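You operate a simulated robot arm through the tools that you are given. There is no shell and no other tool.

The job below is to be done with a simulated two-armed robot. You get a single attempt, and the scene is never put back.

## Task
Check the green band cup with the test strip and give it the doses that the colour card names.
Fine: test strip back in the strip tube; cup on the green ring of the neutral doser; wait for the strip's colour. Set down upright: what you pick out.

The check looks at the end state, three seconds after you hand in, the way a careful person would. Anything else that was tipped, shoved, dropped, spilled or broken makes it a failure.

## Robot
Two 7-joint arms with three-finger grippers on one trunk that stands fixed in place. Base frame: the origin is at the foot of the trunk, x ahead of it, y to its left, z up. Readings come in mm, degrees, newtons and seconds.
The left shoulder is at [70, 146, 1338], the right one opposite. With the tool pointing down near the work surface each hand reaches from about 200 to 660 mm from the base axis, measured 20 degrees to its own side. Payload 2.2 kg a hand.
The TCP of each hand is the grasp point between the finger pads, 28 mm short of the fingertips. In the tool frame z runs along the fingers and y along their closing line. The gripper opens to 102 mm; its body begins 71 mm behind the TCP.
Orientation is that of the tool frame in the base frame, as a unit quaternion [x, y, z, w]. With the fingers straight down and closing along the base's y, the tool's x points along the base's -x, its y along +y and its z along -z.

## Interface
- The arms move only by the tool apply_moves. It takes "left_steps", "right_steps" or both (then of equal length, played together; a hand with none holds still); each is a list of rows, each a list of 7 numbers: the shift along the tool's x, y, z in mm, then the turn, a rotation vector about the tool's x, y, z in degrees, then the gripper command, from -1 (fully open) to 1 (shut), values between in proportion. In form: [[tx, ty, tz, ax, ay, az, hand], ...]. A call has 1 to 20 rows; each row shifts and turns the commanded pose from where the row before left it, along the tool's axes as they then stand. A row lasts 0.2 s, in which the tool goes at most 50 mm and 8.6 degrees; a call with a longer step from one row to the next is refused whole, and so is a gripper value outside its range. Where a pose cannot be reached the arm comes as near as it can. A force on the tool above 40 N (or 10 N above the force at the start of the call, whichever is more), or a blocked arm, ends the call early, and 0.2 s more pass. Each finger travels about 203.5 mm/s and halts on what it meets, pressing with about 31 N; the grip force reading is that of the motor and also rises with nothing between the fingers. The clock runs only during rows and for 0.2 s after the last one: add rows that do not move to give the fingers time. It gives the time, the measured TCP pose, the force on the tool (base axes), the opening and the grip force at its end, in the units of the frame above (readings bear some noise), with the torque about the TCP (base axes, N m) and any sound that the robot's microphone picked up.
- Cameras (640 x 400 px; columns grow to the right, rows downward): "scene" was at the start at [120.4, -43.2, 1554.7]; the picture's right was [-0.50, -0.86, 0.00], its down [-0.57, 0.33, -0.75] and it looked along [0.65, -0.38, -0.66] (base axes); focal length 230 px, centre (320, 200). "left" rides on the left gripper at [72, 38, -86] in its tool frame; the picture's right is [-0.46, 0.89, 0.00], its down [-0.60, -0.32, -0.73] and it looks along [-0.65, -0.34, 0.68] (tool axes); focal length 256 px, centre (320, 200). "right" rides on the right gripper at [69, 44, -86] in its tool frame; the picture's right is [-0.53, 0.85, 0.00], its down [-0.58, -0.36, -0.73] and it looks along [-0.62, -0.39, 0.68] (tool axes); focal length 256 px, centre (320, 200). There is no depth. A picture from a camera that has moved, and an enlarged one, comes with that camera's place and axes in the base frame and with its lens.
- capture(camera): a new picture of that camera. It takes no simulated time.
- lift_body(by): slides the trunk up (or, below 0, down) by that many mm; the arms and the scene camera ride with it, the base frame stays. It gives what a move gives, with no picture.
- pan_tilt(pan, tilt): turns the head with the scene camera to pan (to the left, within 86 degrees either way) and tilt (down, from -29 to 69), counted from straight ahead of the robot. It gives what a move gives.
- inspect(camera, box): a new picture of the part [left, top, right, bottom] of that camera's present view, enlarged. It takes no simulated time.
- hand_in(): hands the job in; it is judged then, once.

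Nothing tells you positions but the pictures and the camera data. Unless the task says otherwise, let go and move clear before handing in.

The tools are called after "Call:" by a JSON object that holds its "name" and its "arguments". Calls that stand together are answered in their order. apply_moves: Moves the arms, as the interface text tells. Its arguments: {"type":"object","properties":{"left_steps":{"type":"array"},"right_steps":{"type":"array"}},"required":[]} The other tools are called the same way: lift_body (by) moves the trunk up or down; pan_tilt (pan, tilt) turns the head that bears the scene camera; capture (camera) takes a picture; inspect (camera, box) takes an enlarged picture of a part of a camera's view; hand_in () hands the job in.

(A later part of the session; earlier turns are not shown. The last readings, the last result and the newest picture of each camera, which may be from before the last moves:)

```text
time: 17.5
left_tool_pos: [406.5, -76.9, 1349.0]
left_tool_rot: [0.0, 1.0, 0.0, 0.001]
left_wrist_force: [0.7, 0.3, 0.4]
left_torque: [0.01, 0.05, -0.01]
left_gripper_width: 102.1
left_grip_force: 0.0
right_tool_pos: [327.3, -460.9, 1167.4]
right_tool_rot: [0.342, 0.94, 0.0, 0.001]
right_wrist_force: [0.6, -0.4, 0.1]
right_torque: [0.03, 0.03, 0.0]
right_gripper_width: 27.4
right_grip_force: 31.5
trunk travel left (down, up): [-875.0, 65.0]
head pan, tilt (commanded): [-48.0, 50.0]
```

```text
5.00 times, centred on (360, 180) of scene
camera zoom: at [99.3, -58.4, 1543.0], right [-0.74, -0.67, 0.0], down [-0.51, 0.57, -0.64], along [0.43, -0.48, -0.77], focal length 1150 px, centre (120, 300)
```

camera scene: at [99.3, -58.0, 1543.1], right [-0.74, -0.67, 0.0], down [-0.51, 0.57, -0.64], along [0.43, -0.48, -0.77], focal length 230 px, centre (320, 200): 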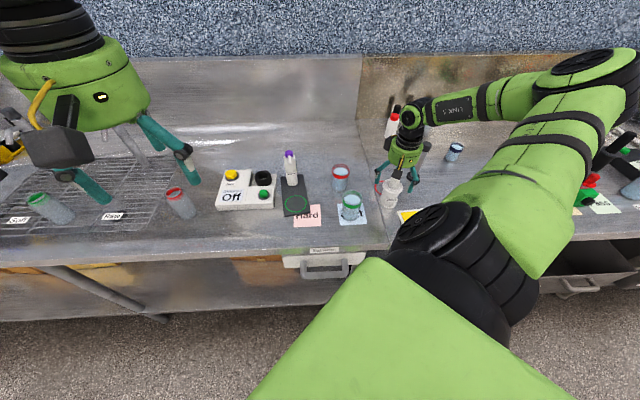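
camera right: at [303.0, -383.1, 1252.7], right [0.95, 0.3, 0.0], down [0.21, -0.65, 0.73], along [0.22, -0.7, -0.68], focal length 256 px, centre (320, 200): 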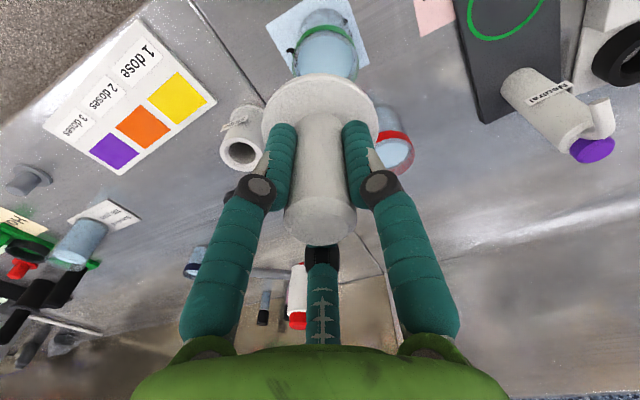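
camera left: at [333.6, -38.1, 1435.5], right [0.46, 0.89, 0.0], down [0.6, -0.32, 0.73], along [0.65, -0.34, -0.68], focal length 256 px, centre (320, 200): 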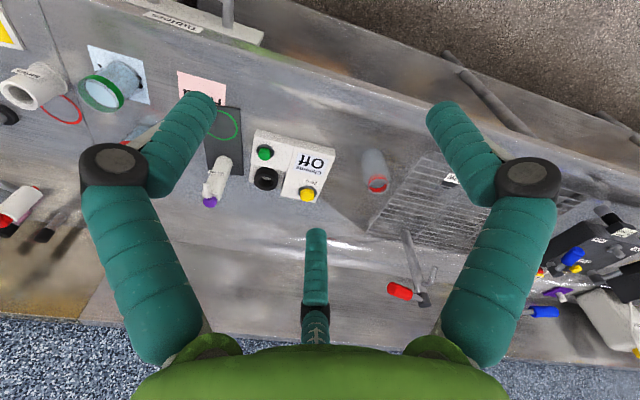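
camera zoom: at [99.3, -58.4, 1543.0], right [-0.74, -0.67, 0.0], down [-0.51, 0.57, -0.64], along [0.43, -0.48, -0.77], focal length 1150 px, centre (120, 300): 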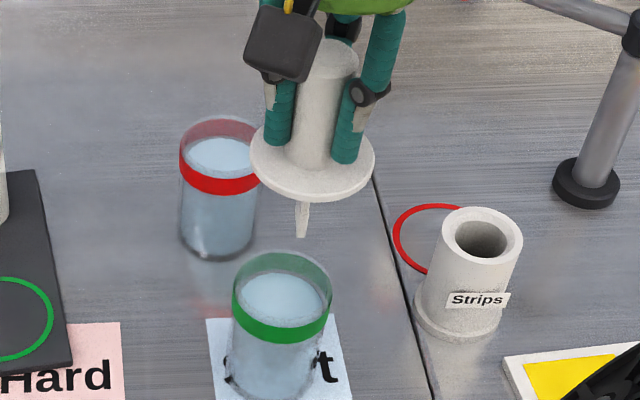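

The cup is about 6 mm forward and right of the tool axis. I'll correct that and lower in stages.

Call:
{"name": "apply_moves", "arguments": {"right_steps": [[-6.5, 1.6, 0, 0, 0, 0, 0.9], [0, 0, 12, 0, 0, 0, 0.9], [0, 0, 12, 0, 0, 0, 0.9], [0, 0, 12, 0, 0, 0, 0.9], [0, 0, 12, 0, 0, 0, 0.9], [0, 0, 12, 0, 0, 0, 0.9], [0, 0, 10, 0, 0, 0, 0.9], [0, 0, 0, 0, 0, 0, 0.9]]}}

Call:
{"name": "inspect", "arguments": {"camera": "right", "box": [240, 0, 400, 130]}}

Call:
{"name": "inspect", "arguments": {"camera": "scene", "box": [315, 150, 395, 240]}}

Call:
{"name": "inspect", "arguments": {"camera": "left", "box": [40, 20, 190, 150]}}

```text
time: 19.3
left_tool_pos: [405.8, -75.4, 1348.2]
left_tool_rot: [0.001, 1.0, 0.0, 0.0]
left_wrist_force: [0.0, 0.6, 0.2]
left_torque: [0.0, -0.02, 0.02]
left_gripper_width: 101.9
left_grip_force: 0.0
right_tool_pos: [335.9, -464.0, 1096.0]
right_tool_rot: [0.342, 0.94, 0.0, 0.0]
right_wrist_force: [0.1, -0.3, -0.9]
right_torque: [0.02, -0.04, 0.01]
right_gripper_width: 27.6
right_grip_force: 31.2
trunk travel left (down, up): [-875.0, 65.0]
head pan, tilt (commanded): [-48.0, 50.0]
```

```text
3.08 times, centred on (320, 65) of right
camera zoom: at [311.3, -386.5, 1181.7], right [0.95, 0.3, 0.0], down [0.21, -0.65, 0.73], along [0.22, -0.7, -0.68], focal length 788 px, centre (320, 615)
```

zoom: 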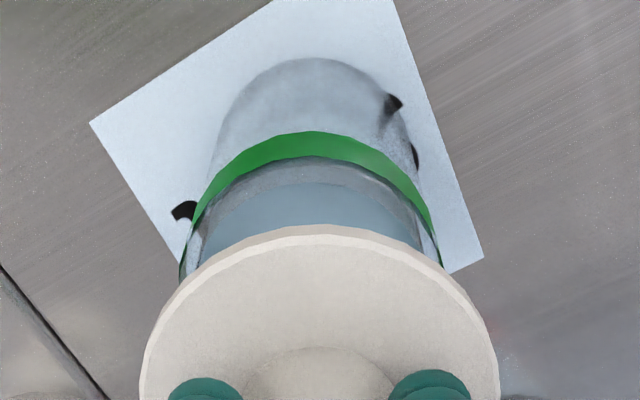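

```text
4.44 times, centred on (355, 195) of scene
camera zoom: at [99.5, -58.2, 1543.0], right [-0.74, -0.67, 0.0], down [-0.51, 0.57, -0.64], along [0.43, -0.48, -0.77], focal length 1022 px, centre (164, 222)
```

zoom: 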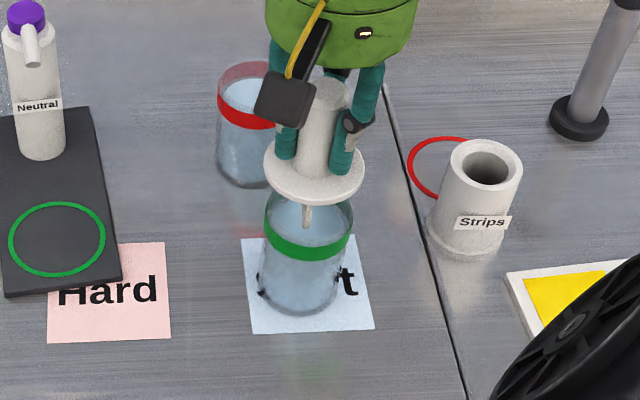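

```text
3.08 times, centred on (115, 85) of left
camera zoom: at [333.5, -37.9, 1435.5], right [0.46, 0.89, 0.0], down [0.6, -0.32, 0.73], along [0.65, -0.34, -0.68], focal length 788 px, centre (951, 554)
```

zoom: 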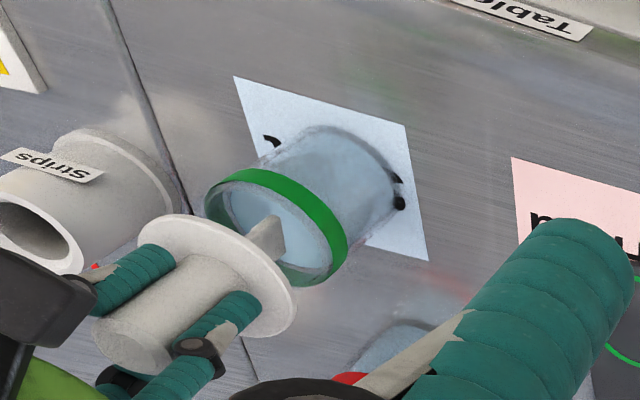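

Alignment is good (within 2 mm). I'll lower another 22 mm so the strip tip goes under water while the flange stays clear above the rim.

Call:
{"name": "apply_moves", "arguments": {"right_steps": [[0.9, -1.5, 8, 0, 0, 0, 0.9], [0, 0, 8, 0, 0, 0, 0.9], [0, 0, 6, 0, 0, 0, 0.9], [0, 0, 0, 0, 0, 0, 0.9]]}}

Call:
{"name": "inspect", "arguments": {"camera": "scene", "box": [315, 150, 395, 240]}}

Call:
{"name": "inspect", "arguments": {"camera": "left", "box": [60, 30, 170, 130]}}

Call:
{"name": "inspect", "arguments": {"camera": "right", "box": [240, 0, 400, 130]}}

```text
time: 20.3
left_tool_pos: [407.0, -76.1, 1349.0]
left_tool_rot: [0.0, 1.0, 0.0, 0.0]
left_wrist_force: [-0.2, 0.0, -0.3]
left_torque: [0.02, -0.01, -0.01]
left_gripper_width: 102.2
left_grip_force: 0.1
right_tool_pos: [334.6, -464.5, 1073.2]
right_tool_rot: [0.343, 0.94, 0.0, 0.0]
right_wrist_force: [0.2, 0.4, -0.8]
right_torque: [0.0, 0.03, 0.01]
right_gripper_width: 27.6
right_grip_force: 31.1
trunk travel left (down, up): [-875.0, 65.0]
head pan, tilt (commanded): [-48.0, 50.0]
```

```text
4.44 times, centred on (355, 195) of scene
camera zoom: at [99.5, -58.3, 1543.0], right [-0.74, -0.67, 0.0], down [-0.51, 0.57, -0.64], along [0.43, -0.48, -0.77], focal length 1022 px, centre (164, 222)
```

zoom: 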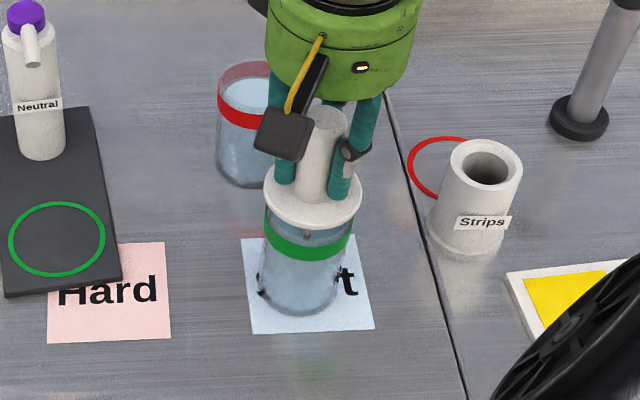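

```text
4.00 times, centred on (115, 80) of left
camera zoom: at [333.6, -37.9, 1435.5], right [0.46, 0.89, 0.0], down [0.6, -0.32, 0.73], along [0.65, -0.34, -0.68], focal length 1024 px, centre (1140, 680)
```

zoom: 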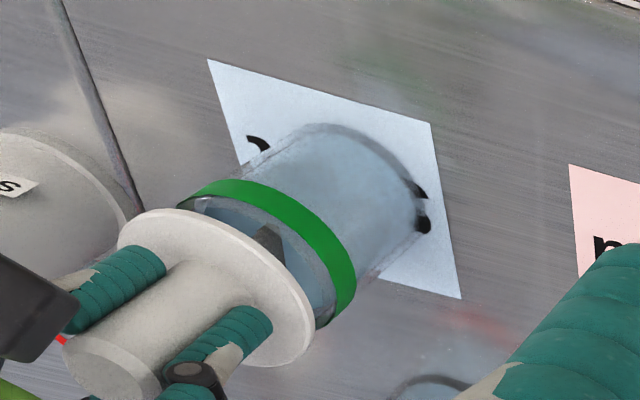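

```text
3.08 times, centred on (320, 65) of right
camera zoom: at [309.3, -386.5, 1159.1], right [0.95, 0.3, 0.0], down [0.21, -0.65, 0.73], along [0.22, -0.7, -0.68], focal length 788 px, centre (320, 615)
```

zoom: 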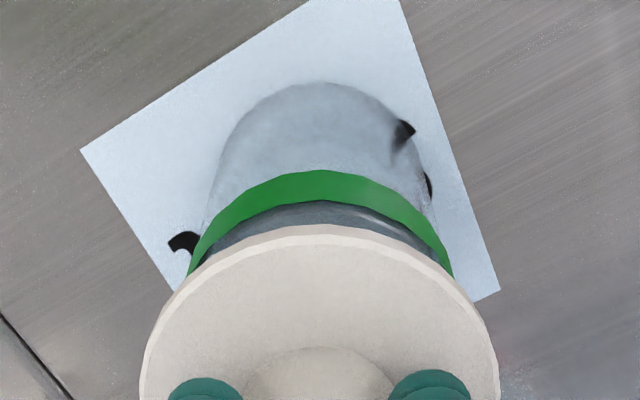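

The strip is in the water and nothing touches. I'll hold it there a few seconds.

Call:
{"name": "apply_moves", "arguments": {"right_steps": [[0, 0, 3, 0, 0, 0, 0.9], [0, 0, 0, 0, 0, 0, 0.9], [0, 0, 0, 0, 0, 0, 0.9], [0, 0, 0, 0, 0, 0, 0.9], [0, 0, 0, 0, 0, 0, 0.9], [0, 0, 0, 0, 0, 0, 0.9], [0, 0, 0, 0, 0, 0, 0.9], [0, 0, 0, 0, 0, 0, 0.9], [0, 0, 0, 0, 0, 0, 0.9], [0, 0, 0, 0, 0, 0, 0.9], [0, 0, 0, 0, 0, 0, 0.9], [0, 0, 0, 0, 0, 0, 0.9], [0, 0, 0, 0, 0, 0, 0.9], [0, 0, 0, 0, 0, 0, 0.9], [0, 0, 0, 0, 0, 0, 0.9]]}}

Call:
{"name": "inspect", "arguments": {"camera": "left", "box": [60, 30, 170, 130]}}

Call:
{"name": "inspect", "arguments": {"camera": "scene", "box": [335, 180, 375, 225]}}

```text
time: 23.5
left_tool_pos: [406.0, -75.1, 1349.9]
left_tool_rot: [0.0, 1.0, -0.001, 0.0]
left_wrist_force: [0.7, -0.2, -0.7]
left_torque: [0.01, -0.01, -0.02]
left_gripper_width: 102.0
left_grip_force: 0.1
right_tool_pos: [334.3, -465.7, 1069.6]
right_tool_rot: [0.342, 0.94, 0.0, 0.0]
right_wrist_force: [0.2, 0.6, -0.3]
right_torque: [0.04, 0.0, -0.02]
right_gripper_width: 27.5
right_grip_force: 31.0
trunk travel left (down, up): [-875.0, 65.0]
head pan, tilt (commanded): [-48.0, 50.0]
```

```text
4.00 times, centred on (115, 80) of left
camera zoom: at [333.6, -37.9, 1435.5], right [0.46, 0.89, 0.0], down [0.6, -0.32, 0.73], along [0.65, -0.34, -0.68], focal length 1024 px, centre (1140, 680)
```

zoom: 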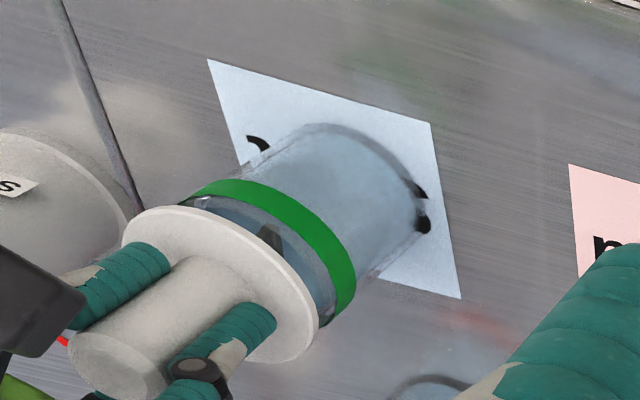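

```text
8.89 times, centred on (355, 202) of scene
camera zoom: at [99.6, -58.3, 1543.0], right [-0.74, -0.67, 0.0], down [-0.51, 0.57, -0.64], along [0.43, -0.48, -0.77], focal length 2045 px, centre (9, 178)
```

zoom: 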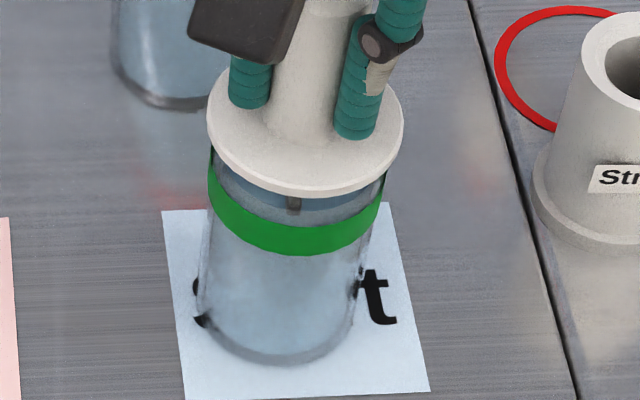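

Dipped for about 3 s. I'm lifting the strip clear to see its colour.

Call:
{"name": "apply_moves", "arguments": {"right_steps": [[0, 0, -10, 0, 0, 0, 0.9], [0, 0, -14, 0, 0, 0, 0.9], [0, 0, -14, 0, 0, 0, 0.9], [0, 0, -14, 0, 0, 0, 0.9], [0, 0, -14, 0, 0, 0, 0.9], [0, 0, -14, 0, 0, 0, 0.9], [0, 0, -14, 0, 0, 0, 0.9], [0, 0, 0, 0, 0, 0, 0.9]]}}

Call:
{"name": "inspect", "arguments": {"camera": "left", "box": [20, 30, 150, 150]}}

Call:
{"name": "inspect", "arguments": {"camera": "scene", "box": [320, 150, 390, 220]}}

```text
time: 25.3
left_tool_pos: [406.9, -75.7, 1349.4]
left_tool_rot: [0.0, 1.0, 0.0, 0.0]
left_wrist_force: [0.6, -0.4, 0.4]
left_torque: [-0.01, 0.01, -0.02]
left_gripper_width: 101.9
left_grip_force: 0.0
right_tool_pos: [334.2, -465.1, 1165.1]
right_tool_rot: [0.342, 0.94, -0.001, 0.0]
right_wrist_force: [-0.2, 0.4, -0.7]
right_torque: [-0.02, -0.04, -0.02]
right_gripper_width: 27.5
right_grip_force: 30.8
trunk travel left (down, up): [-875.0, 65.0]
head pan, tilt (commanded): [-48.0, 50.0]
```

```text
3.33 times, centred on (85, 90) of left
camera zoom: at [333.6, -38.0, 1435.5], right [0.46, 0.89, 0.0], down [0.6, -0.32, 0.73], along [0.65, -0.34, -0.68], focal length 853 px, centre (1103, 567)
```

zoom: 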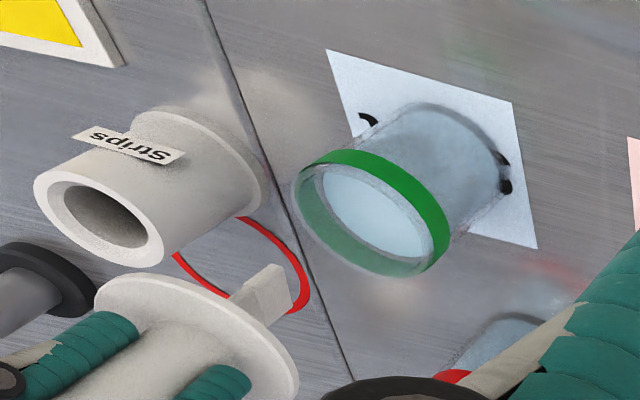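

```text
5.71 times, centred on (355, 185) of scene
camera zoom: at [99.6, -58.3, 1543.0], right [-0.74, -0.67, 0.0], down [-0.51, 0.57, -0.64], along [0.43, -0.48, -0.77], focal length 1315 px, centre (120, 286)
```

zoom: 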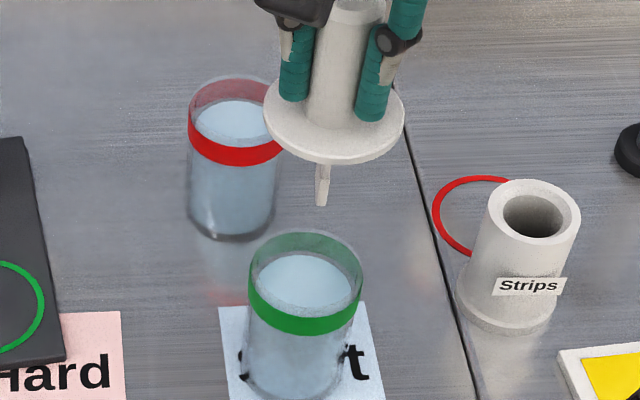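

No colour yet. I'll hold still and give it time to develop.

Call:
{"name": "apply_moves", "arguments": {"right_steps": [[0, 0, 0, 0, 0, 0, 0.9], [0, 0, 0, 0, 0, 0, 0.9], [0, 0, 0, 0, 0, 0, 0.9], [0, 0, 0, 0, 0, 0, 0.9], [0, 0, 0, 0, 0, 0, 0.9], [0, 0, 0, 0, 0, 0, 0.9], [0, 0, 0, 0, 0, 0, 0.9], [0, 0, 0, 0, 0, 0, 0.9], [0, 0, 0, 0, 0, 0, 0.9], [0, 0, 0, 0, 0, 0, 0.9], [0, 0, 0, 0, 0, 0, 0.9], [0, 0, 0, 0, 0, 0, 0.9], [0, 0, 0, 0, 0, 0, 0.9], [0, 0, 0, 0, 0, 0, 0.9], [0, 0, 0, 0, 0, 0, 0.9], [0, 0, 0, 0, 0, 0, 0.9], [0, 0, 0, 0, 0, 0, 0.9], [0, 0, 0, 0, 0, 0, 0.9], [0, 0, 0, 0, 0, 0, 0.9], [0, 0, 0, 0, 0, 0, 0.9]]}}

Call:
{"name": "inspect", "arguments": {"camera": "left", "box": [20, 30, 150, 150]}}

Call:
{"name": "inspect", "arguments": {"camera": "scene", "box": [340, 160, 370, 190]}}

```text
time: 29.5
left_tool_pos: [406.5, -75.2, 1349.1]
left_tool_rot: [0.001, 1.0, 0.0, 0.0]
left_wrist_force: [0.2, -0.2, -0.3]
left_torque: [0.02, 0.03, 0.0]
left_gripper_width: 102.1
left_grip_force: 0.0
right_tool_pos: [333.8, -465.5, 1163.7]
right_tool_rot: [0.342, 0.94, 0.001, 0.0]
right_wrist_force: [-0.2, 0.2, 0.4]
right_torque: [0.01, -0.02, 0.0]
right_gripper_width: 27.6
right_grip_force: 30.6
trunk travel left (down, up): [-875.0, 65.0]
head pan, tilt (commanded): [-48.0, 50.0]
```

```text
3.33 times, centred on (85, 90) of left
camera zoom: at [333.6, -37.9, 1435.5], right [0.46, 0.89, 0.0], down [0.6, -0.32, 0.73], along [0.65, -0.34, -0.68], focal length 853 px, centre (1103, 567)
```

zoom: 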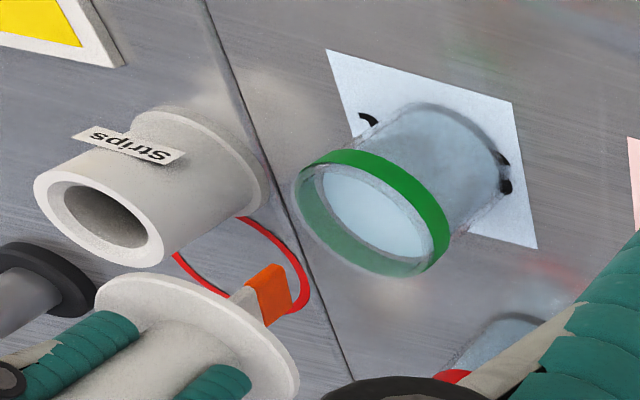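

```text
13.33 times, centred on (355, 175) of scene
camera zoom: at [99.6, -58.3, 1543.0], right [-0.74, -0.67, 0.0], down [-0.51, 0.57, -0.64], along [0.43, -0.48, -0.77], focal length 3068 px, centre (-147, 533)
```

zoom: 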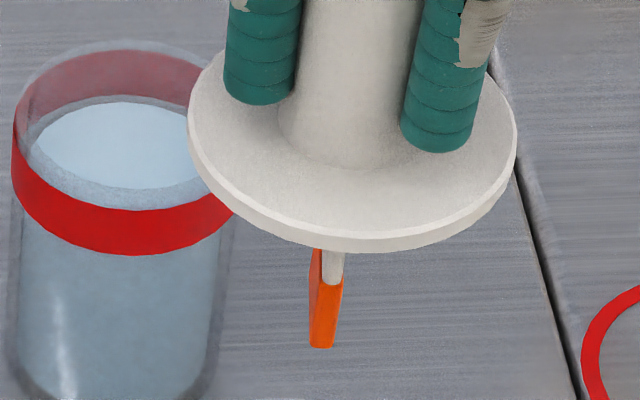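

The strip pad has turned orange (2 doses). I'll wait a little more to make sure that colour is final.

Call:
{"name": "apply_moves", "arguments": {"right_steps": [[0, 0, 0, 0, 0, 0, 0.9], [0, 0, 0, 0, 0, 0, 0.9], [0, 0, 0, 0, 0, 0, 0.9], [0, 0, 0, 0, 0, 0, 0.9], [0, 0, 0, 0, 0, 0, 0.9], [0, 0, 0, 0, 0, 0, 0.9], [0, 0, 0, 0, 0, 0, 0.9], [0, 0, 0, 0, 0, 0, 0.9], [0, 0, 0, 0, 0, 0, 0.9], [0, 0, 0, 0, 0, 0, 0.9], [0, 0, 0, 0, 0, 0, 0.9], [0, 0, 0, 0, 0, 0, 0.9], [0, 0, 0, 0, 0, 0, 0.9], [0, 0, 0, 0, 0, 0, 0.9], [0, 0, 0, 0, 0, 0, 0.9], [0, 0, 0, 0, 0, 0, 0.9], [0, 0, 0, 0, 0, 0, 0.9], [0, 0, 0, 0, 0, 0, 0.9], [0, 0, 0, 0, 0, 0, 0.9], [0, 0, 0, 0, 0, 0, 0.9]]}}

Call:
{"name": "inspect", "arguments": {"camera": "left", "box": [20, 30, 150, 150]}}

Call:
{"name": "inspect", "arguments": {"camera": "scene", "box": [320, 150, 420, 240]}}

```text
time: 33.7
left_tool_pos: [406.2, -76.3, 1347.8]
left_tool_rot: [0.0, 1.0, 0.001, 0.0]
left_wrist_force: [-0.4, 0.4, -0.3]
left_torque: [0.01, -0.03, 0.0]
left_gripper_width: 101.8
left_grip_force: 0.0
right_tool_pos: [334.1, -465.8, 1166.4]
right_tool_rot: [0.342, 0.94, 0.0, 0.0]
right_wrist_force: [-0.3, -0.4, 0.0]
right_torque: [-0.01, 0.01, -0.01]
right_gripper_width: 27.7
right_grip_force: 31.3
trunk travel left (down, up): [-875.0, 65.0]
head pan, tilt (commanded): [-48.0, 50.0]
```

```text
3.33 times, centred on (85, 90) of left
camera zoom: at [333.6, -37.9, 1435.5], right [0.46, 0.89, 0.0], down [0.6, -0.32, 0.73], along [0.65, -0.34, -0.68], focal length 853 px, centre (1103, 567)
```

zoom: 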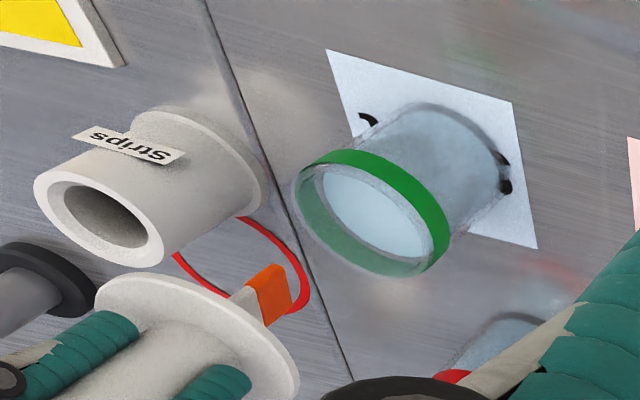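

```text
4.44 times, centred on (370, 195) of scene
camera zoom: at [99.6, -58.3, 1543.0], right [-0.74, -0.67, 0.0], down [-0.51, 0.57, -0.64], along [0.43, -0.48, -0.77], focal length 1022 px, centre (98, 222)
```

zoom: 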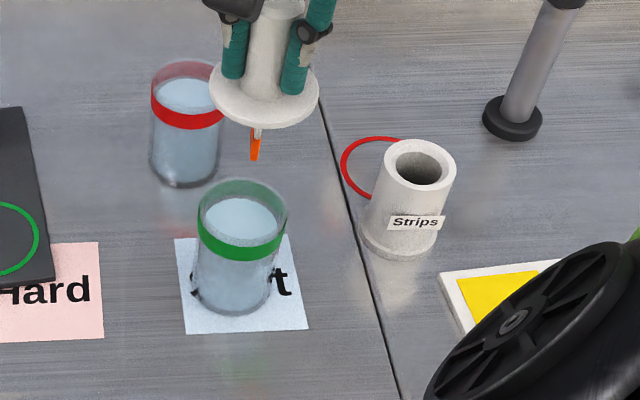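

Stable orange, so 2 doses. I'm returning the strip to its tube by retracing my commanded displacement.

Call:
{"name": "apply_moves", "arguments": {"right_steps": [[-4.06, -17.66, 0, 0, 0, 0, 0.9], [-4.06, -17.66, 0, 0, 0, 0, 0.9], [-4.06, -17.66, 0, 0, 0, 0, 0.9], [-4.06, -17.66, 0, 0, 0, 0, 0.9], [-4.06, -17.66, 0, 0, 0, 0, 0.9], [-4.06, -17.66, 0, 0, 0, 0, 0.9], [-4.06, -17.66, 0, 0, 0, 0, 0.9], [-4.06, -17.66, 0, 0, 0, 0, 0.9], [0, 0, 10, 0, 0, 0, 0.9], [0, 0, 10, 0, 0, 0, 0.9], [0, 0, 10, 0, 0, 0, 0.9], [0, 0, 0, 0, 0, 0, 0.9]]}}

Call:
{"name": "inspect", "arguments": {"camera": "right", "box": [240, 0, 400, 130]}}

Call:
{"name": "inspect", "arguments": {"camera": "scene", "box": [340, 130, 440, 220]}}

Call:
{"name": "inspect", "arguments": {"camera": "left", "box": [0, 30, 130, 150]}}

```text
time: 36.3
left_tool_pos: [406.9, -76.3, 1350.4]
left_tool_rot: [0.0, 1.0, 0.0, 0.0]
left_wrist_force: [-0.1, -0.5, -0.5]
left_torque: [-0.02, -0.05, -0.01]
left_gripper_width: 102.0
left_grip_force: 0.0
right_tool_pos: [267.9, -596.5, 1134.5]
right_tool_rot: [0.343, 0.939, -0.001, 0.0]
right_wrist_force: [0.3, 0.3, -0.1]
right_torque: [0.0, 0.0, 0.02]
right_gripper_width: 27.6
right_grip_force: 31.3
trunk travel left (down, up): [-875.0, 65.0]
head pan, tilt (commanded): [-48.0, 50.0]
```

```text
3.08 times, centred on (320, 65) of right
camera zoom: at [243.4, -517.5, 1219.5], right [0.95, 0.3, 0.0], down [0.21, -0.65, 0.73], along [0.22, -0.7, -0.68], focal length 788 px, centre (320, 615)
```

zoom: 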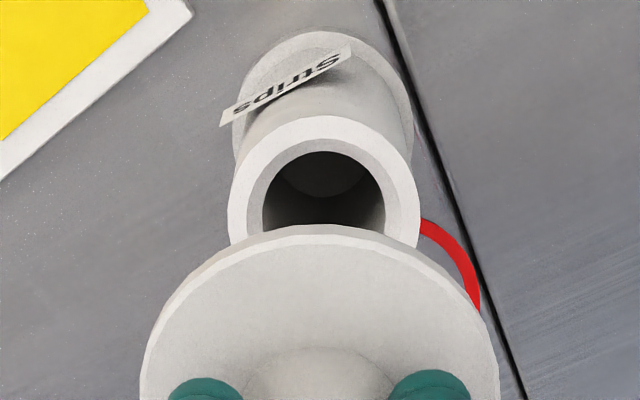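

```text
4.44 times, centred on (390, 175) of scene
camera zoom: at [99.5, -58.2, 1543.0], right [-0.74, -0.67, 0.0], down [-0.51, 0.57, -0.64], along [0.43, -0.48, -0.77], focal length 1022 px, centre (9, 311)
```

zoom: 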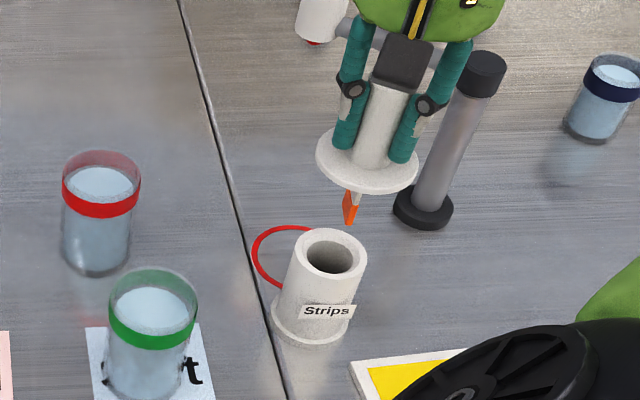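

```text
3.33 times, centred on (65, 90) of left
camera zoom: at [333.6, -37.9, 1435.5], right [0.46, 0.89, 0.0], down [0.6, -0.32, 0.73], along [0.65, -0.34, -0.68], focal length 853 px, centre (1170, 567)
```

zoom: 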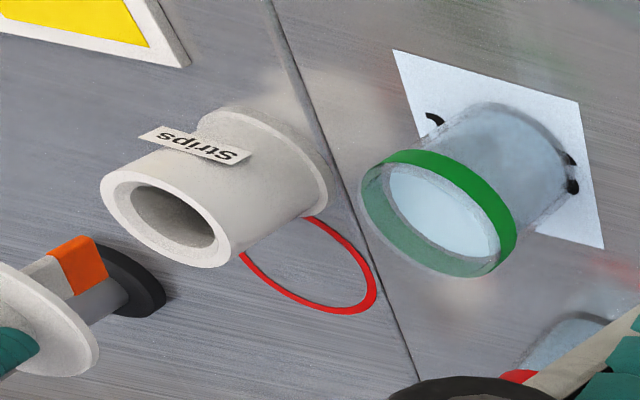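

The tube mouth lines up with the tool axis (within about 1 mm). Lowering the strip back in, slowly at the end.

Call:
{"name": "apply_moves", "arguments": {"right_steps": [[-0.3, 0.5, 8, 0, 0, 0, 0.9], [0, 0, 8, 0, 0, 0, 0.9], [0, 0, 8, 0, 0, 0, 0.9], [0, 0, 8, 0, 0, 0, 0.9], [0, 0, 8, 0, 0, 0, 0.9], [0, 0, 0, 0, 0, 0, 0.9]]}}

Call:
{"name": "inspect", "arguments": {"camera": "right", "box": [240, 0, 400, 130]}}

Call:
{"name": "inspect", "arguments": {"camera": "scene", "box": [350, 130, 430, 210]}}

```text
time: 37.7
left_tool_pos: [406.6, -76.7, 1349.1]
left_tool_rot: [0.001, 1.0, 0.0, 0.0]
left_wrist_force: [0.7, 0.1, 0.3]
left_torque: [0.04, 0.02, -0.01]
left_gripper_width: 101.9
left_grip_force: 0.0
right_tool_pos: [269.0, -594.9, 1093.9]
right_tool_rot: [0.342, 0.94, 0.0, 0.001]
right_wrist_force: [0.0, 0.3, 0.3]
right_torque: [-0.01, 0.0, 0.0]
right_gripper_width: 27.5
right_grip_force: 31.0
trunk travel left (down, up): [-875.0, 65.0]
head pan, tilt (commanded): [-48.0, 50.0]
```

```text
3.08 times, centred on (320, 65) of right
camera zoom: at [243.5, -517.0, 1180.7], right [0.95, 0.3, 0.0], down [0.21, -0.65, 0.73], along [0.22, -0.7, -0.68], focal length 788 px, centre (320, 615)
```

zoom: 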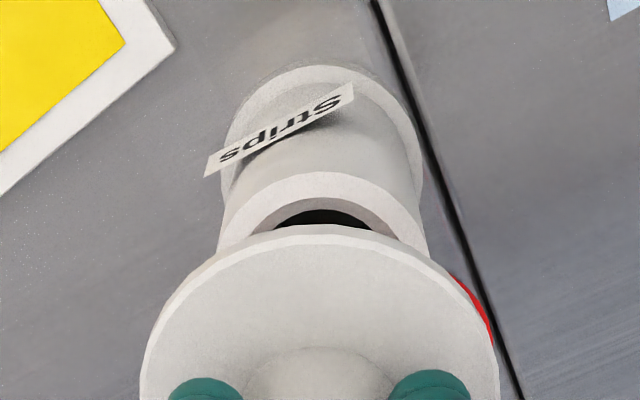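

```text
5.00 times, centred on (390, 170) of scene
camera zoom: at [99.5, -58.2, 1543.0], right [-0.74, -0.67, 0.0], down [-0.51, 0.57, -0.64], along [0.43, -0.48, -0.77], focal length 1150 px, centre (-30, 350)
```

zoom: 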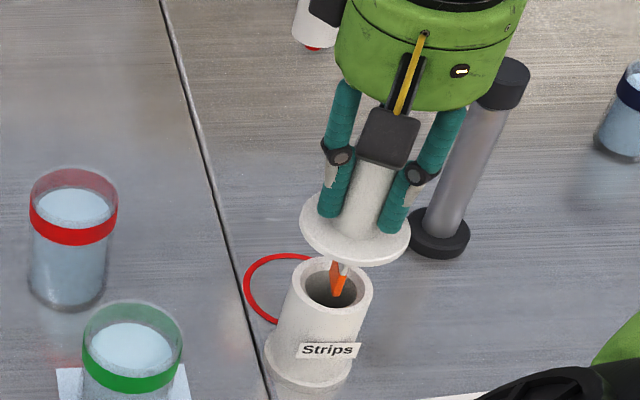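

The strip is entering the mouth centrally. Continuing down.

Call:
{"name": "apply_moves", "arguments": {"right_steps": [[0, 0, 7, 0, 0, 0, 0.9], [0, 0, 7, 0, 0, 0, 0.9], [0, 0, 7, 0, 0, 0, 0.9], [0, 0, 7, 0, 0, 0, 0.9], [0, 0, 7, 0, 0, 0, 0.9], [0, 0, 7, 0, 0, 0, 0.9], [0, 0, 5, 0, 0, 0, 0.9], [0, 0, 3, 0, 0, 0, 0.9], [0, 0, 1.5, 0, 0, 0, 0.9], [0, 0, 0, 0, 0, 0, 0.9]]}}

Call:
{"name": "inspect", "arguments": {"camera": "right", "box": [240, 0, 400, 130]}}

Call:
{"name": "inspect", "arguments": {"camera": "scene", "box": [350, 130, 430, 210]}}

```text
time: 39.9
left_tool_pos: [405.6, -75.7, 1349.5]
left_tool_rot: [0.001, 1.0, 0.0, 0.0]
left_wrist_force: [-0.2, 0.0, 0.5]
left_torque: [-0.02, 0.0, 0.01]
left_gripper_width: 102.1
left_grip_force: 0.1
right_tool_pos: [268.5, -594.8, 1044.8]
right_tool_rot: [0.343, 0.939, 0.0, 0.0]
right_wrist_force: [0.7, -0.2, -0.2]
right_torque: [0.05, -0.02, -0.03]
right_gripper_width: 27.4
right_grip_force: 30.3
trunk travel left (down, up): [-875.0, 65.0]
head pan, tilt (commanded): [-48.0, 50.0]
```

```text
3.08 times, centred on (320, 65) of right
camera zoom: at [243.8, -516.9, 1129.3], right [0.95, 0.3, 0.0], down [0.21, -0.65, 0.73], along [0.22, -0.7, -0.68], focal length 788 px, centre (320, 615)
```

zoom: 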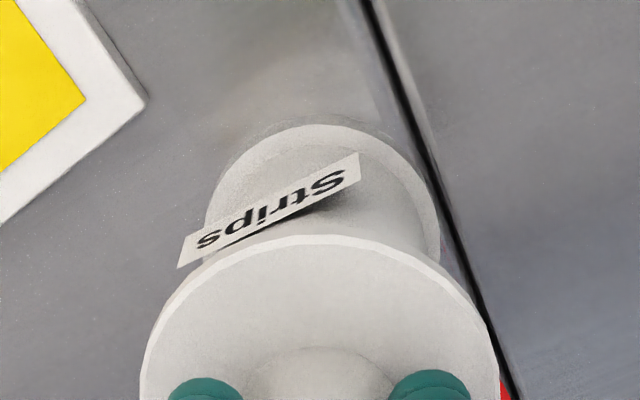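

```text
5.00 times, centred on (390, 170) of scene
camera zoom: at [99.6, -58.3, 1543.0], right [-0.74, -0.67, 0.0], down [-0.51, 0.57, -0.64], along [0.43, -0.48, -0.77], focal length 1150 px, centre (-30, 350)
```

zoom: 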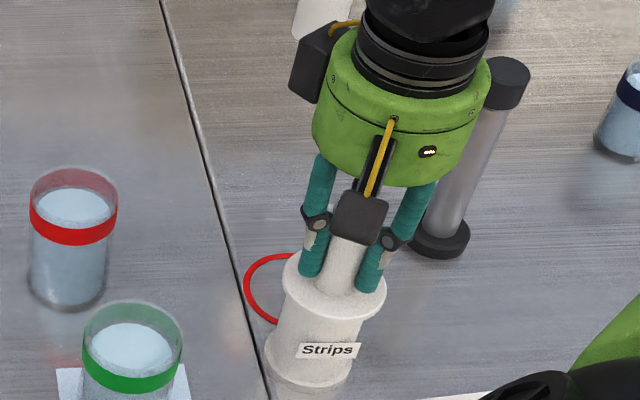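

Almost seated. I'll ease it the last millimetre or two while watching the force.

Call:
{"name": "apply_moves", "arguments": {"right_steps": [[0, 0, 0.7, 0, 0, 0, 0.9], [0, 0, 0.7, 0, 0, 0, 0.9], [0, 0, 0, 0, 0, 0, 0.9]]}}

```text
time: 40.7
left_tool_pos: [405.1, -75.0, 1348.0]
left_tool_rot: [0.0, 1.0, 0.0, 0.001]
left_wrist_force: [-1.2, -0.7, 0.0]
left_torque: [-0.02, 0.03, 0.01]
left_gripper_width: 102.0
left_grip_force: 0.0
right_tool_pos: [268.7, -594.7, 1041.5]
right_tool_rot: [0.342, 0.94, 0.0, 0.0]
right_wrist_force: [0.1, 0.0, 0.7]
right_torque: [-0.01, 0.05, 0.01]
right_gripper_width: 27.6
right_grip_force: 30.7
trunk travel left (down, up): [-875.0, 65.0]
head pan, tilt (commanded): [-48.0, 50.0]
```

It's back at its original height with no contact load. Opening the fingers gently.

Call:
{"name": "apply_moves", "arguments": {"right_steps": [[0, 0, 0, 0, 0, 0, 0.42], [0, 0, 0, 0, 0, 0, 0.35], [0, 0, 0, 0, 0, 0, 0.1], [0, 0, 0, 0, 0, 0, -0.3], [0, 0, 0, 0, 0, 0, -0.7], [0, 0, 0, 0, 0, 0, -1], [0, 0, 0, 0, 0, 0, -1]]}}

Call:
{"name": "capture", "arguments": {"camera": "right"}}

Call:
{"name": "inspect", "arguments": {"camera": "scene", "box": [350, 130, 430, 210]}}

```text
time: 42.3
left_tool_pos: [407.0, -75.6, 1348.6]
left_tool_rot: [0.001, 1.0, 0.0, 0.0]
left_wrist_force: [-0.3, -0.5, -0.8]
left_torque: [0.02, -0.03, 0.01]
left_gripper_width: 101.8
left_grip_force: 0.1
right_tool_pos: [268.0, -595.1, 1041.2]
right_tool_rot: [0.343, 0.939, 0.0, 0.001]
right_wrist_force: [-0.2, 0.2, -0.4]
right_torque: [0.02, 0.01, 0.01]
right_gripper_width: 102.3
right_grip_force: 0.1
trunk travel left (down, up): [-875.0, 65.0]
head pan, tilt (commanded): [-48.0, 50.0]
```

```text
taken
camera right: at [243.5, -516.6, 1127.6], right [0.95, 0.3, 0.0], down [0.21, -0.65, 0.73], along [0.22, -0.7, -0.68], focal length 256 px, centre (320, 200)
```

right: 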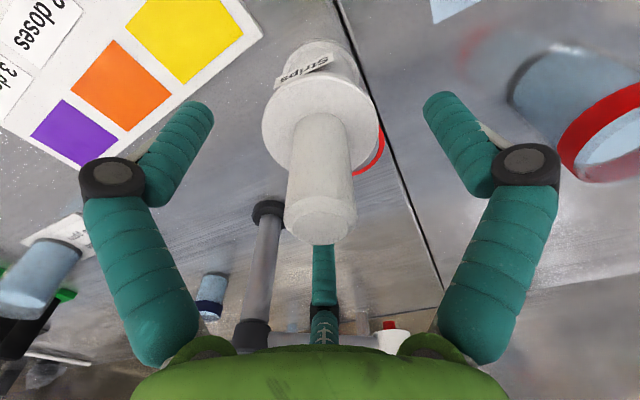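

```text
5.00 times, centred on (390, 170) of scene
camera zoom: at [99.5, -58.2, 1543.0], right [-0.74, -0.67, 0.0], down [-0.51, 0.57, -0.64], along [0.43, -0.48, -0.77], focal length 1150 px, centre (-30, 350)
```

zoom: 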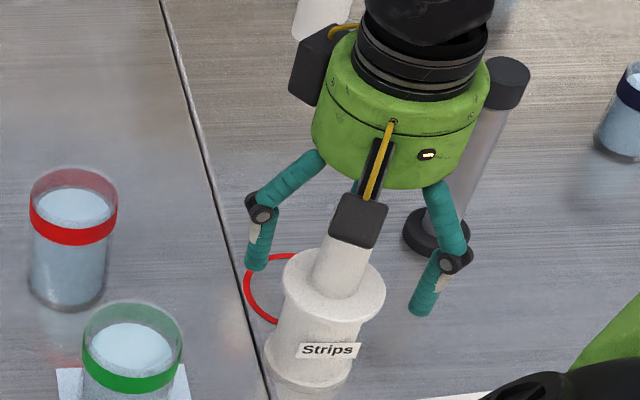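

The strip is back in the tube, upright. I'm rising clear, then moving above the green cup with the hand open.

Call:
{"name": "apply_moves", "arguments": {"right_steps": [[0, 0, -15, 0, 0, 0, -1], [0, 0, -18, 0, 0, 0, -1], [0, 0, -18, 0, 0, 0, -1], [0, 0, -18, 0, 0, 0, -1], [0, 0, -18, 0, 0, 0, -1], [0, 0, -18, 0, 0, 0, -1], [0, 0, -18, 0, 0, 0, -1], [4.1, 17.6, 0, 0, 0, 0, -1], [4.1, 17.6, 0, 0, 0, 0, -1], [4.1, 17.6, 0, 0, 0, 0, -1], [4.1, 17.6, 0, 0, 0, 0, -1], [4.1, 17.6, 0, 0, 0, 0, -1], [4.1, 17.6, 0, 0, 0, 0, -1], [4.1, 17.6, 0, 0, 0, 0, -1], [4.1, 17.6, 0, 0, 0, 0, -1], [0, 0, 0, 0, 0, 0, -1]]}}

Call:
{"name": "capture", "arguments": {"camera": "right"}}

Call:
{"name": "inspect", "arguments": {"camera": "right", "box": [250, 0, 400, 120]}}

Call:
{"name": "inspect", "arguments": {"camera": "scene", "box": [320, 100, 440, 220]}}

```text
time: 45.7
left_tool_pos: [405.5, -76.1, 1349.4]
left_tool_rot: [0.0, 1.0, 0.001, 0.0]
left_wrist_force: [-0.1, -0.5, 0.4]
left_torque: [-0.04, 0.02, -0.04]
left_gripper_width: 101.9
left_grip_force: 0.1
right_tool_pos: [333.4, -465.5, 1164.5]
right_tool_rot: [0.342, 0.94, -0.001, 0.001]
right_wrist_force: [-0.2, -0.8, -0.1]
right_torque: [-0.02, 0.0, -0.01]
right_gripper_width: 102.1
right_grip_force: 0.0
trunk travel left (down, up): [-875.0, 65.0]
head pan, tilt (commanded): [-48.0, 50.0]
```

```text
taken
camera right: at [308.9, -387.2, 1250.0], right [0.95, 0.3, 0.0], down [0.21, -0.65, 0.73], along [0.22, -0.7, -0.68], focal length 256 px, centre (320, 200)
```

right: 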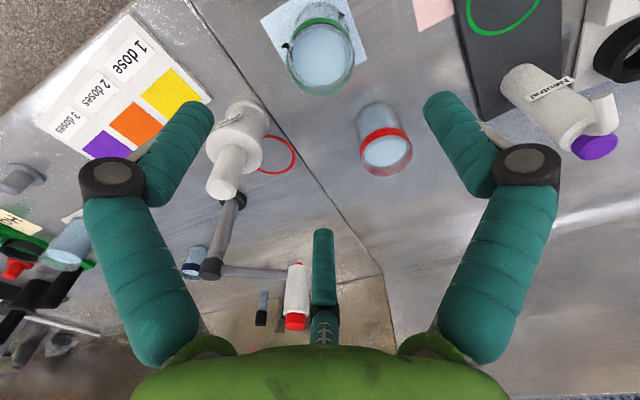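

```text
3.33 times, centred on (325, 60) of right
camera zoom: at [308.9, -387.2, 1250.0], right [0.95, 0.3, 0.0], down [0.21, -0.65, 0.73], along [0.22, -0.7, -0.68], focal length 853 px, centre (303, 667)
```

zoom: 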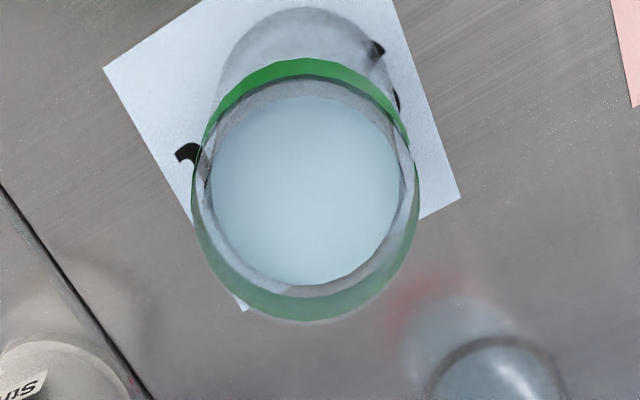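

```text
3.33 times, centred on (380, 160) of scene
camera zoom: at [99.2, -58.3, 1543.0], right [-0.74, -0.67, 0.0], down [-0.51, 0.57, -0.64], along [0.43, -0.48, -0.77], focal length 767 px, centre (120, 333)
```

zoom: 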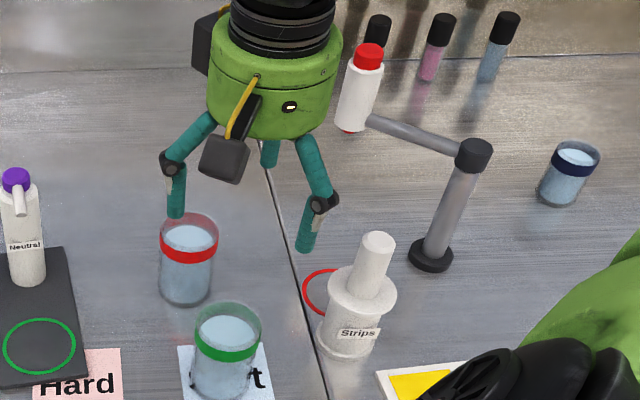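

The cup is centred under the hand (within 1 mm), rim near z 1010 and diameter about 60. I'll rotate the wrist 28° more so that at the ring the doser bottle falls between two fingers, then recheck.

Call:
{"name": "apply_moves", "arguments": {"right_steps": [[0, 0, 0, 0, 0, 7, -1], [0, 0, 0, 0, 0, 7, -1], [0, 0, 0, 0, 0, 7, -1], [0, 0, 0, 0, 0, 7, -1], [0, 0, 15, 0, 0, 0, -1], [0, 0, 15, 0, 0, 0, -1], [0, 0, 15, 0, 0, 0, -1], [0, 0, 15, 0, 0, 0, -1], [0, 0, 0, 0, 0, 0, -1]]}}

Call:
{"name": "capture", "arguments": {"camera": "right"}}

Call:
{"name": "inspect", "arguments": {"camera": "right", "box": [240, 0, 400, 130]}}

Call:
{"name": "inspect", "arguments": {"camera": "scene", "box": [300, 120, 420, 230]}}

```text
time: 47.7
left_tool_pos: [406.8, -75.7, 1347.1]
left_tool_rot: [0.0, 1.0, 0.0, 0.0]
left_wrist_force: [-0.7, 0.0, 0.2]
left_torque: [-0.02, 0.02, 0.01]
left_gripper_width: 102.0
left_grip_force: 0.1
right_tool_pos: [334.5, -465.4, 1104.7]
right_tool_rot: [0.559, 0.829, 0.0, -0.001]
right_wrist_force: [-0.1, 0.6, 0.9]
right_torque: [0.03, -0.03, 0.01]
right_gripper_width: 101.9
right_grip_force: 0.0
trunk travel left (down, up): [-875.0, 65.0]
head pan, tilt (commanded): [-48.0, 50.0]
```

```text
taken
camera right: at [348.3, -385.3, 1190.2], right [0.98, -0.18, 0.0], down [-0.12, -0.67, 0.73], along [-0.13, -0.72, -0.68], focal length 256 px, centre (320, 200)
```

right: 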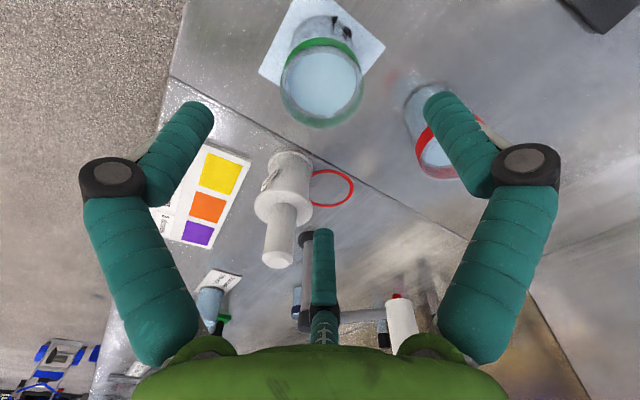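

```text
3.08 times, centred on (320, 65) of right
camera zoom: at [348.3, -385.3, 1190.2], right [0.98, -0.18, 0.0], down [-0.12, -0.67, 0.73], along [-0.13, -0.72, -0.68], focal length 788 px, centre (320, 615)
```

zoom: 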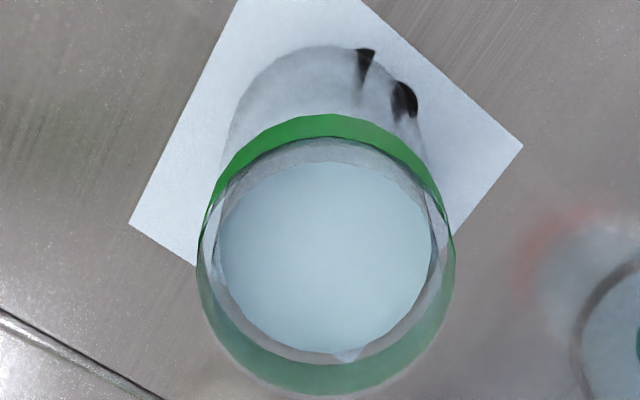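

```text
3.64 times, centred on (360, 175) of scene
camera zoom: at [99.5, -58.2, 1543.0], right [-0.74, -0.67, 0.0], down [-0.51, 0.57, -0.64], along [0.43, -0.48, -0.77], focal length 837 px, centre (174, 291)
```

zoom: 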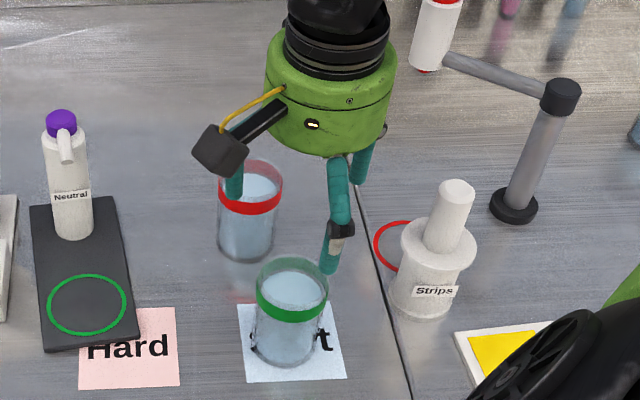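

Aligned within 1.5 mm. I'm correcting that and descending around the cup to about 22 mm below its rim.

Call:
{"name": "apply_moves", "arguments": {"right_steps": [[-0.7, 1.2, 15, 0, 0, 0, -1], [0, 0, 15, 0, 0, 0, -1], [0, 0, 15, 0, 0, 0, -1], [0, 0, 15, 0, 0, 0, -1], [0, 0, 15, 0, 0, 0, -1], [0, 0, 15, 0, 0, 0, -1], [0, 0, 15, 0, 0, 0, -1], [0, 0, 13, 0, 0, 0, -1], [0, 0, 0, 0, 0, 0, -1]]}}

Call:
{"name": "capture", "arguments": {"camera": "right"}}

Call:
{"name": "inspect", "arguments": {"camera": "scene", "box": [300, 120, 420, 230]}}

Call:
{"name": "inspect", "arguments": {"camera": "left", "box": [0, 0, 200, 170]}}

```text
time: 49.7
left_tool_pos: [405.8, -75.6, 1348.9]
left_tool_rot: [0.0, 1.0, -0.001, 0.0]
left_wrist_force: [0.5, -0.7, 1.2]
left_torque: [0.02, 0.02, 0.04]
left_gripper_width: 102.3
left_grip_force: 0.1
right_tool_pos: [332.0, -465.2, 988.1]
right_tool_rot: [0.559, 0.829, 0.001, 0.001]
right_wrist_force: [0.1, 0.1, -0.6]
right_torque: [0.02, 0.02, 0.02]
right_gripper_width: 101.9
right_grip_force: 0.1
trunk travel left (down, up): [-875.0, 65.0]
head pan, tilt (commanded): [-48.0, 50.0]
```

```text
taken
camera right: at [348.1, -384.3, 1073.7], right [0.98, -0.18, 0.0], down [-0.12, -0.67, 0.73], along [-0.13, -0.72, -0.68], focal length 256 px, centre (320, 200)
```

right: 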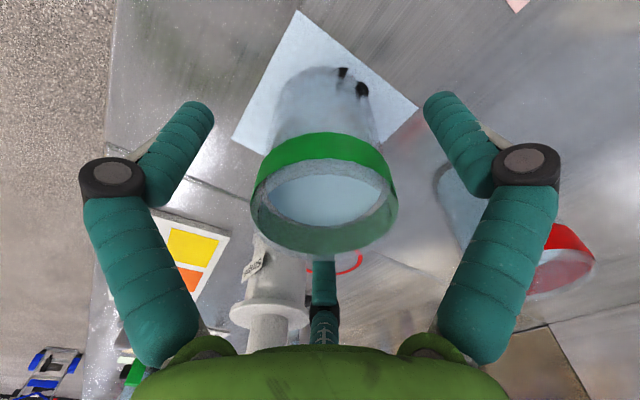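

```text
3.64 times, centred on (360, 175) of scene
camera zoom: at [99.4, -58.0, 1543.0], right [-0.74, -0.67, 0.0], down [-0.51, 0.57, -0.64], along [0.43, -0.48, -0.77], focal length 837 px, centre (174, 291)
```

zoom: 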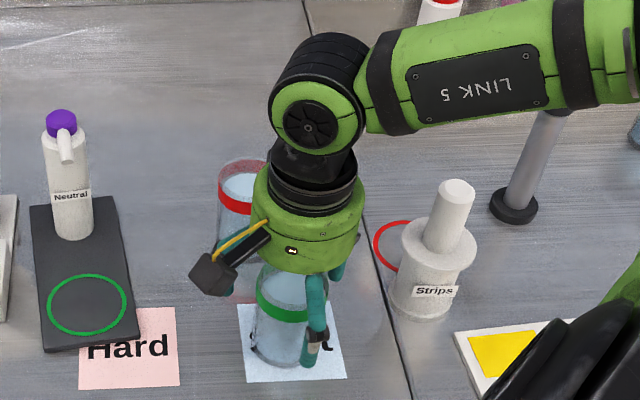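

```text
2.35 times, centred on (100, 85) of left
camera zoom: at [333.4, -37.7, 1435.5], right [0.46, 0.89, 0.0], down [0.6, -0.32, 0.73], along [0.65, -0.34, -0.68], focal length 602 px, centre (838, 471)
```

zoom: 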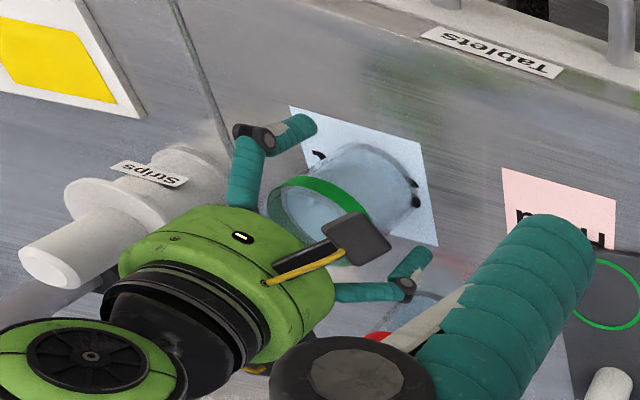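

Call:
{"name": "inspect", "arguments": {"camera": "right", "box": [230, 50, 420, 270]}}

```text
1.82 times, centred on (325, 160) of right
camera zoom: at [348.1, -384.3, 1073.7], right [0.98, -0.18, 0.0], down [-0.12, -0.67, 0.73], along [-0.13, -0.72, -0.68], focal length 465 px, centre (311, 273)
```

zoom: 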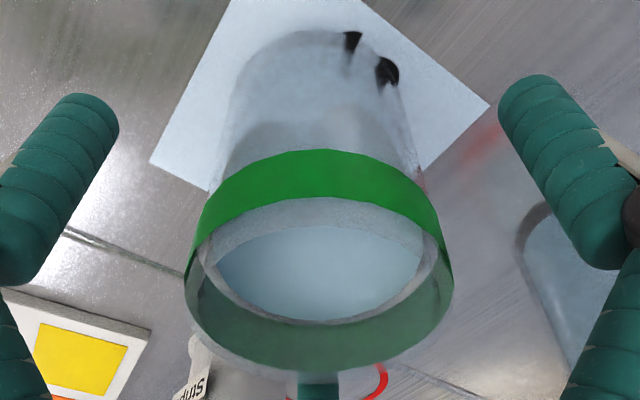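

I'll nudge 2 mm to centre and close slowly so the cup isn't jolted.

Call:
{"name": "apply_moves", "arguments": {"right_steps": [[-1.2, 1.9, 0, 0, 0, 0, -1], [0, 0, 0, 0, 0, 0, -0.6], [0, 0, 0, 0, 0, 0, -0.4], [0, 0, 0, 0, 0, 0, -0.3], [0, 0, 0, 0, 0, 0, -0.25], [0, 0, 0, 0, 0, 0, -0.2], [0, 0, 0, 0, 0, 0, -0.15], [0, 0, 0, 0, 0, 0, -0.1], [0, 0, 0, 0, 0, 0, 0], [0, 0, 0, 0, 0, 0, 0.1], [0, 0, 0, 0, 0, 0, 0.1]]}}

Call:
{"name": "capture", "arguments": {"camera": "right"}}

Call:
{"name": "inspect", "arguments": {"camera": "scene", "box": [300, 120, 420, 230]}}

```text
time: 52.1
left_tool_pos: [405.5, -74.7, 1349.9]
left_tool_rot: [0.0, 1.0, 0.0, 0.001]
left_wrist_force: [-0.4, 0.9, -0.5]
left_torque: [0.01, -0.05, -0.01]
left_gripper_width: 102.2
left_grip_force: 0.0
right_tool_pos: [335.8, -464.9, 988.1]
right_tool_rot: [0.559, 0.829, 0.0, 0.001]
right_wrist_force: [0.3, -0.6, 3.0]
right_torque: [0.03, 0.0, 0.06]
right_gripper_width: 60.9
right_grip_force: 31.0
trunk travel left (down, up): [-875.0, 65.0]
head pan, tilt (commanded): [-48.0, 50.0]
```

```text
taken
camera right: at [350.7, -385.1, 1073.5], right [0.98, -0.18, 0.0], down [-0.12, -0.67, 0.73], along [-0.13, -0.72, -0.68], focal length 256 px, centre (320, 200)
```

right: 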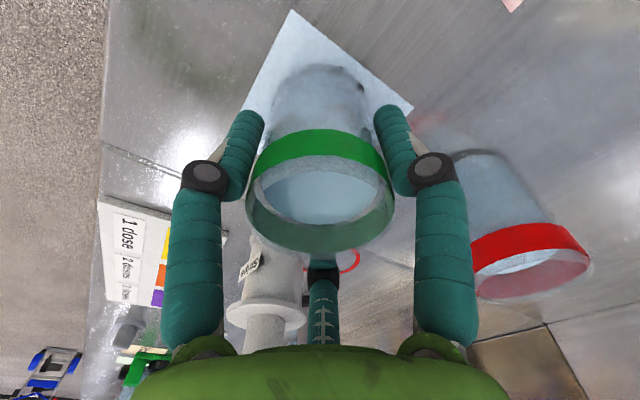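

```text
3.64 times, centred on (360, 175) of scene
camera zoom: at [99.3, -57.9, 1543.1], right [-0.74, -0.67, 0.0], down [-0.51, 0.57, -0.64], along [0.43, -0.48, -0.77], focal length 837 px, centre (174, 291)
```

zoom: 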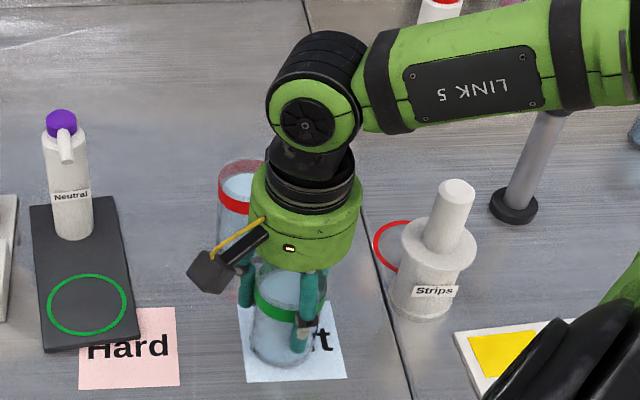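

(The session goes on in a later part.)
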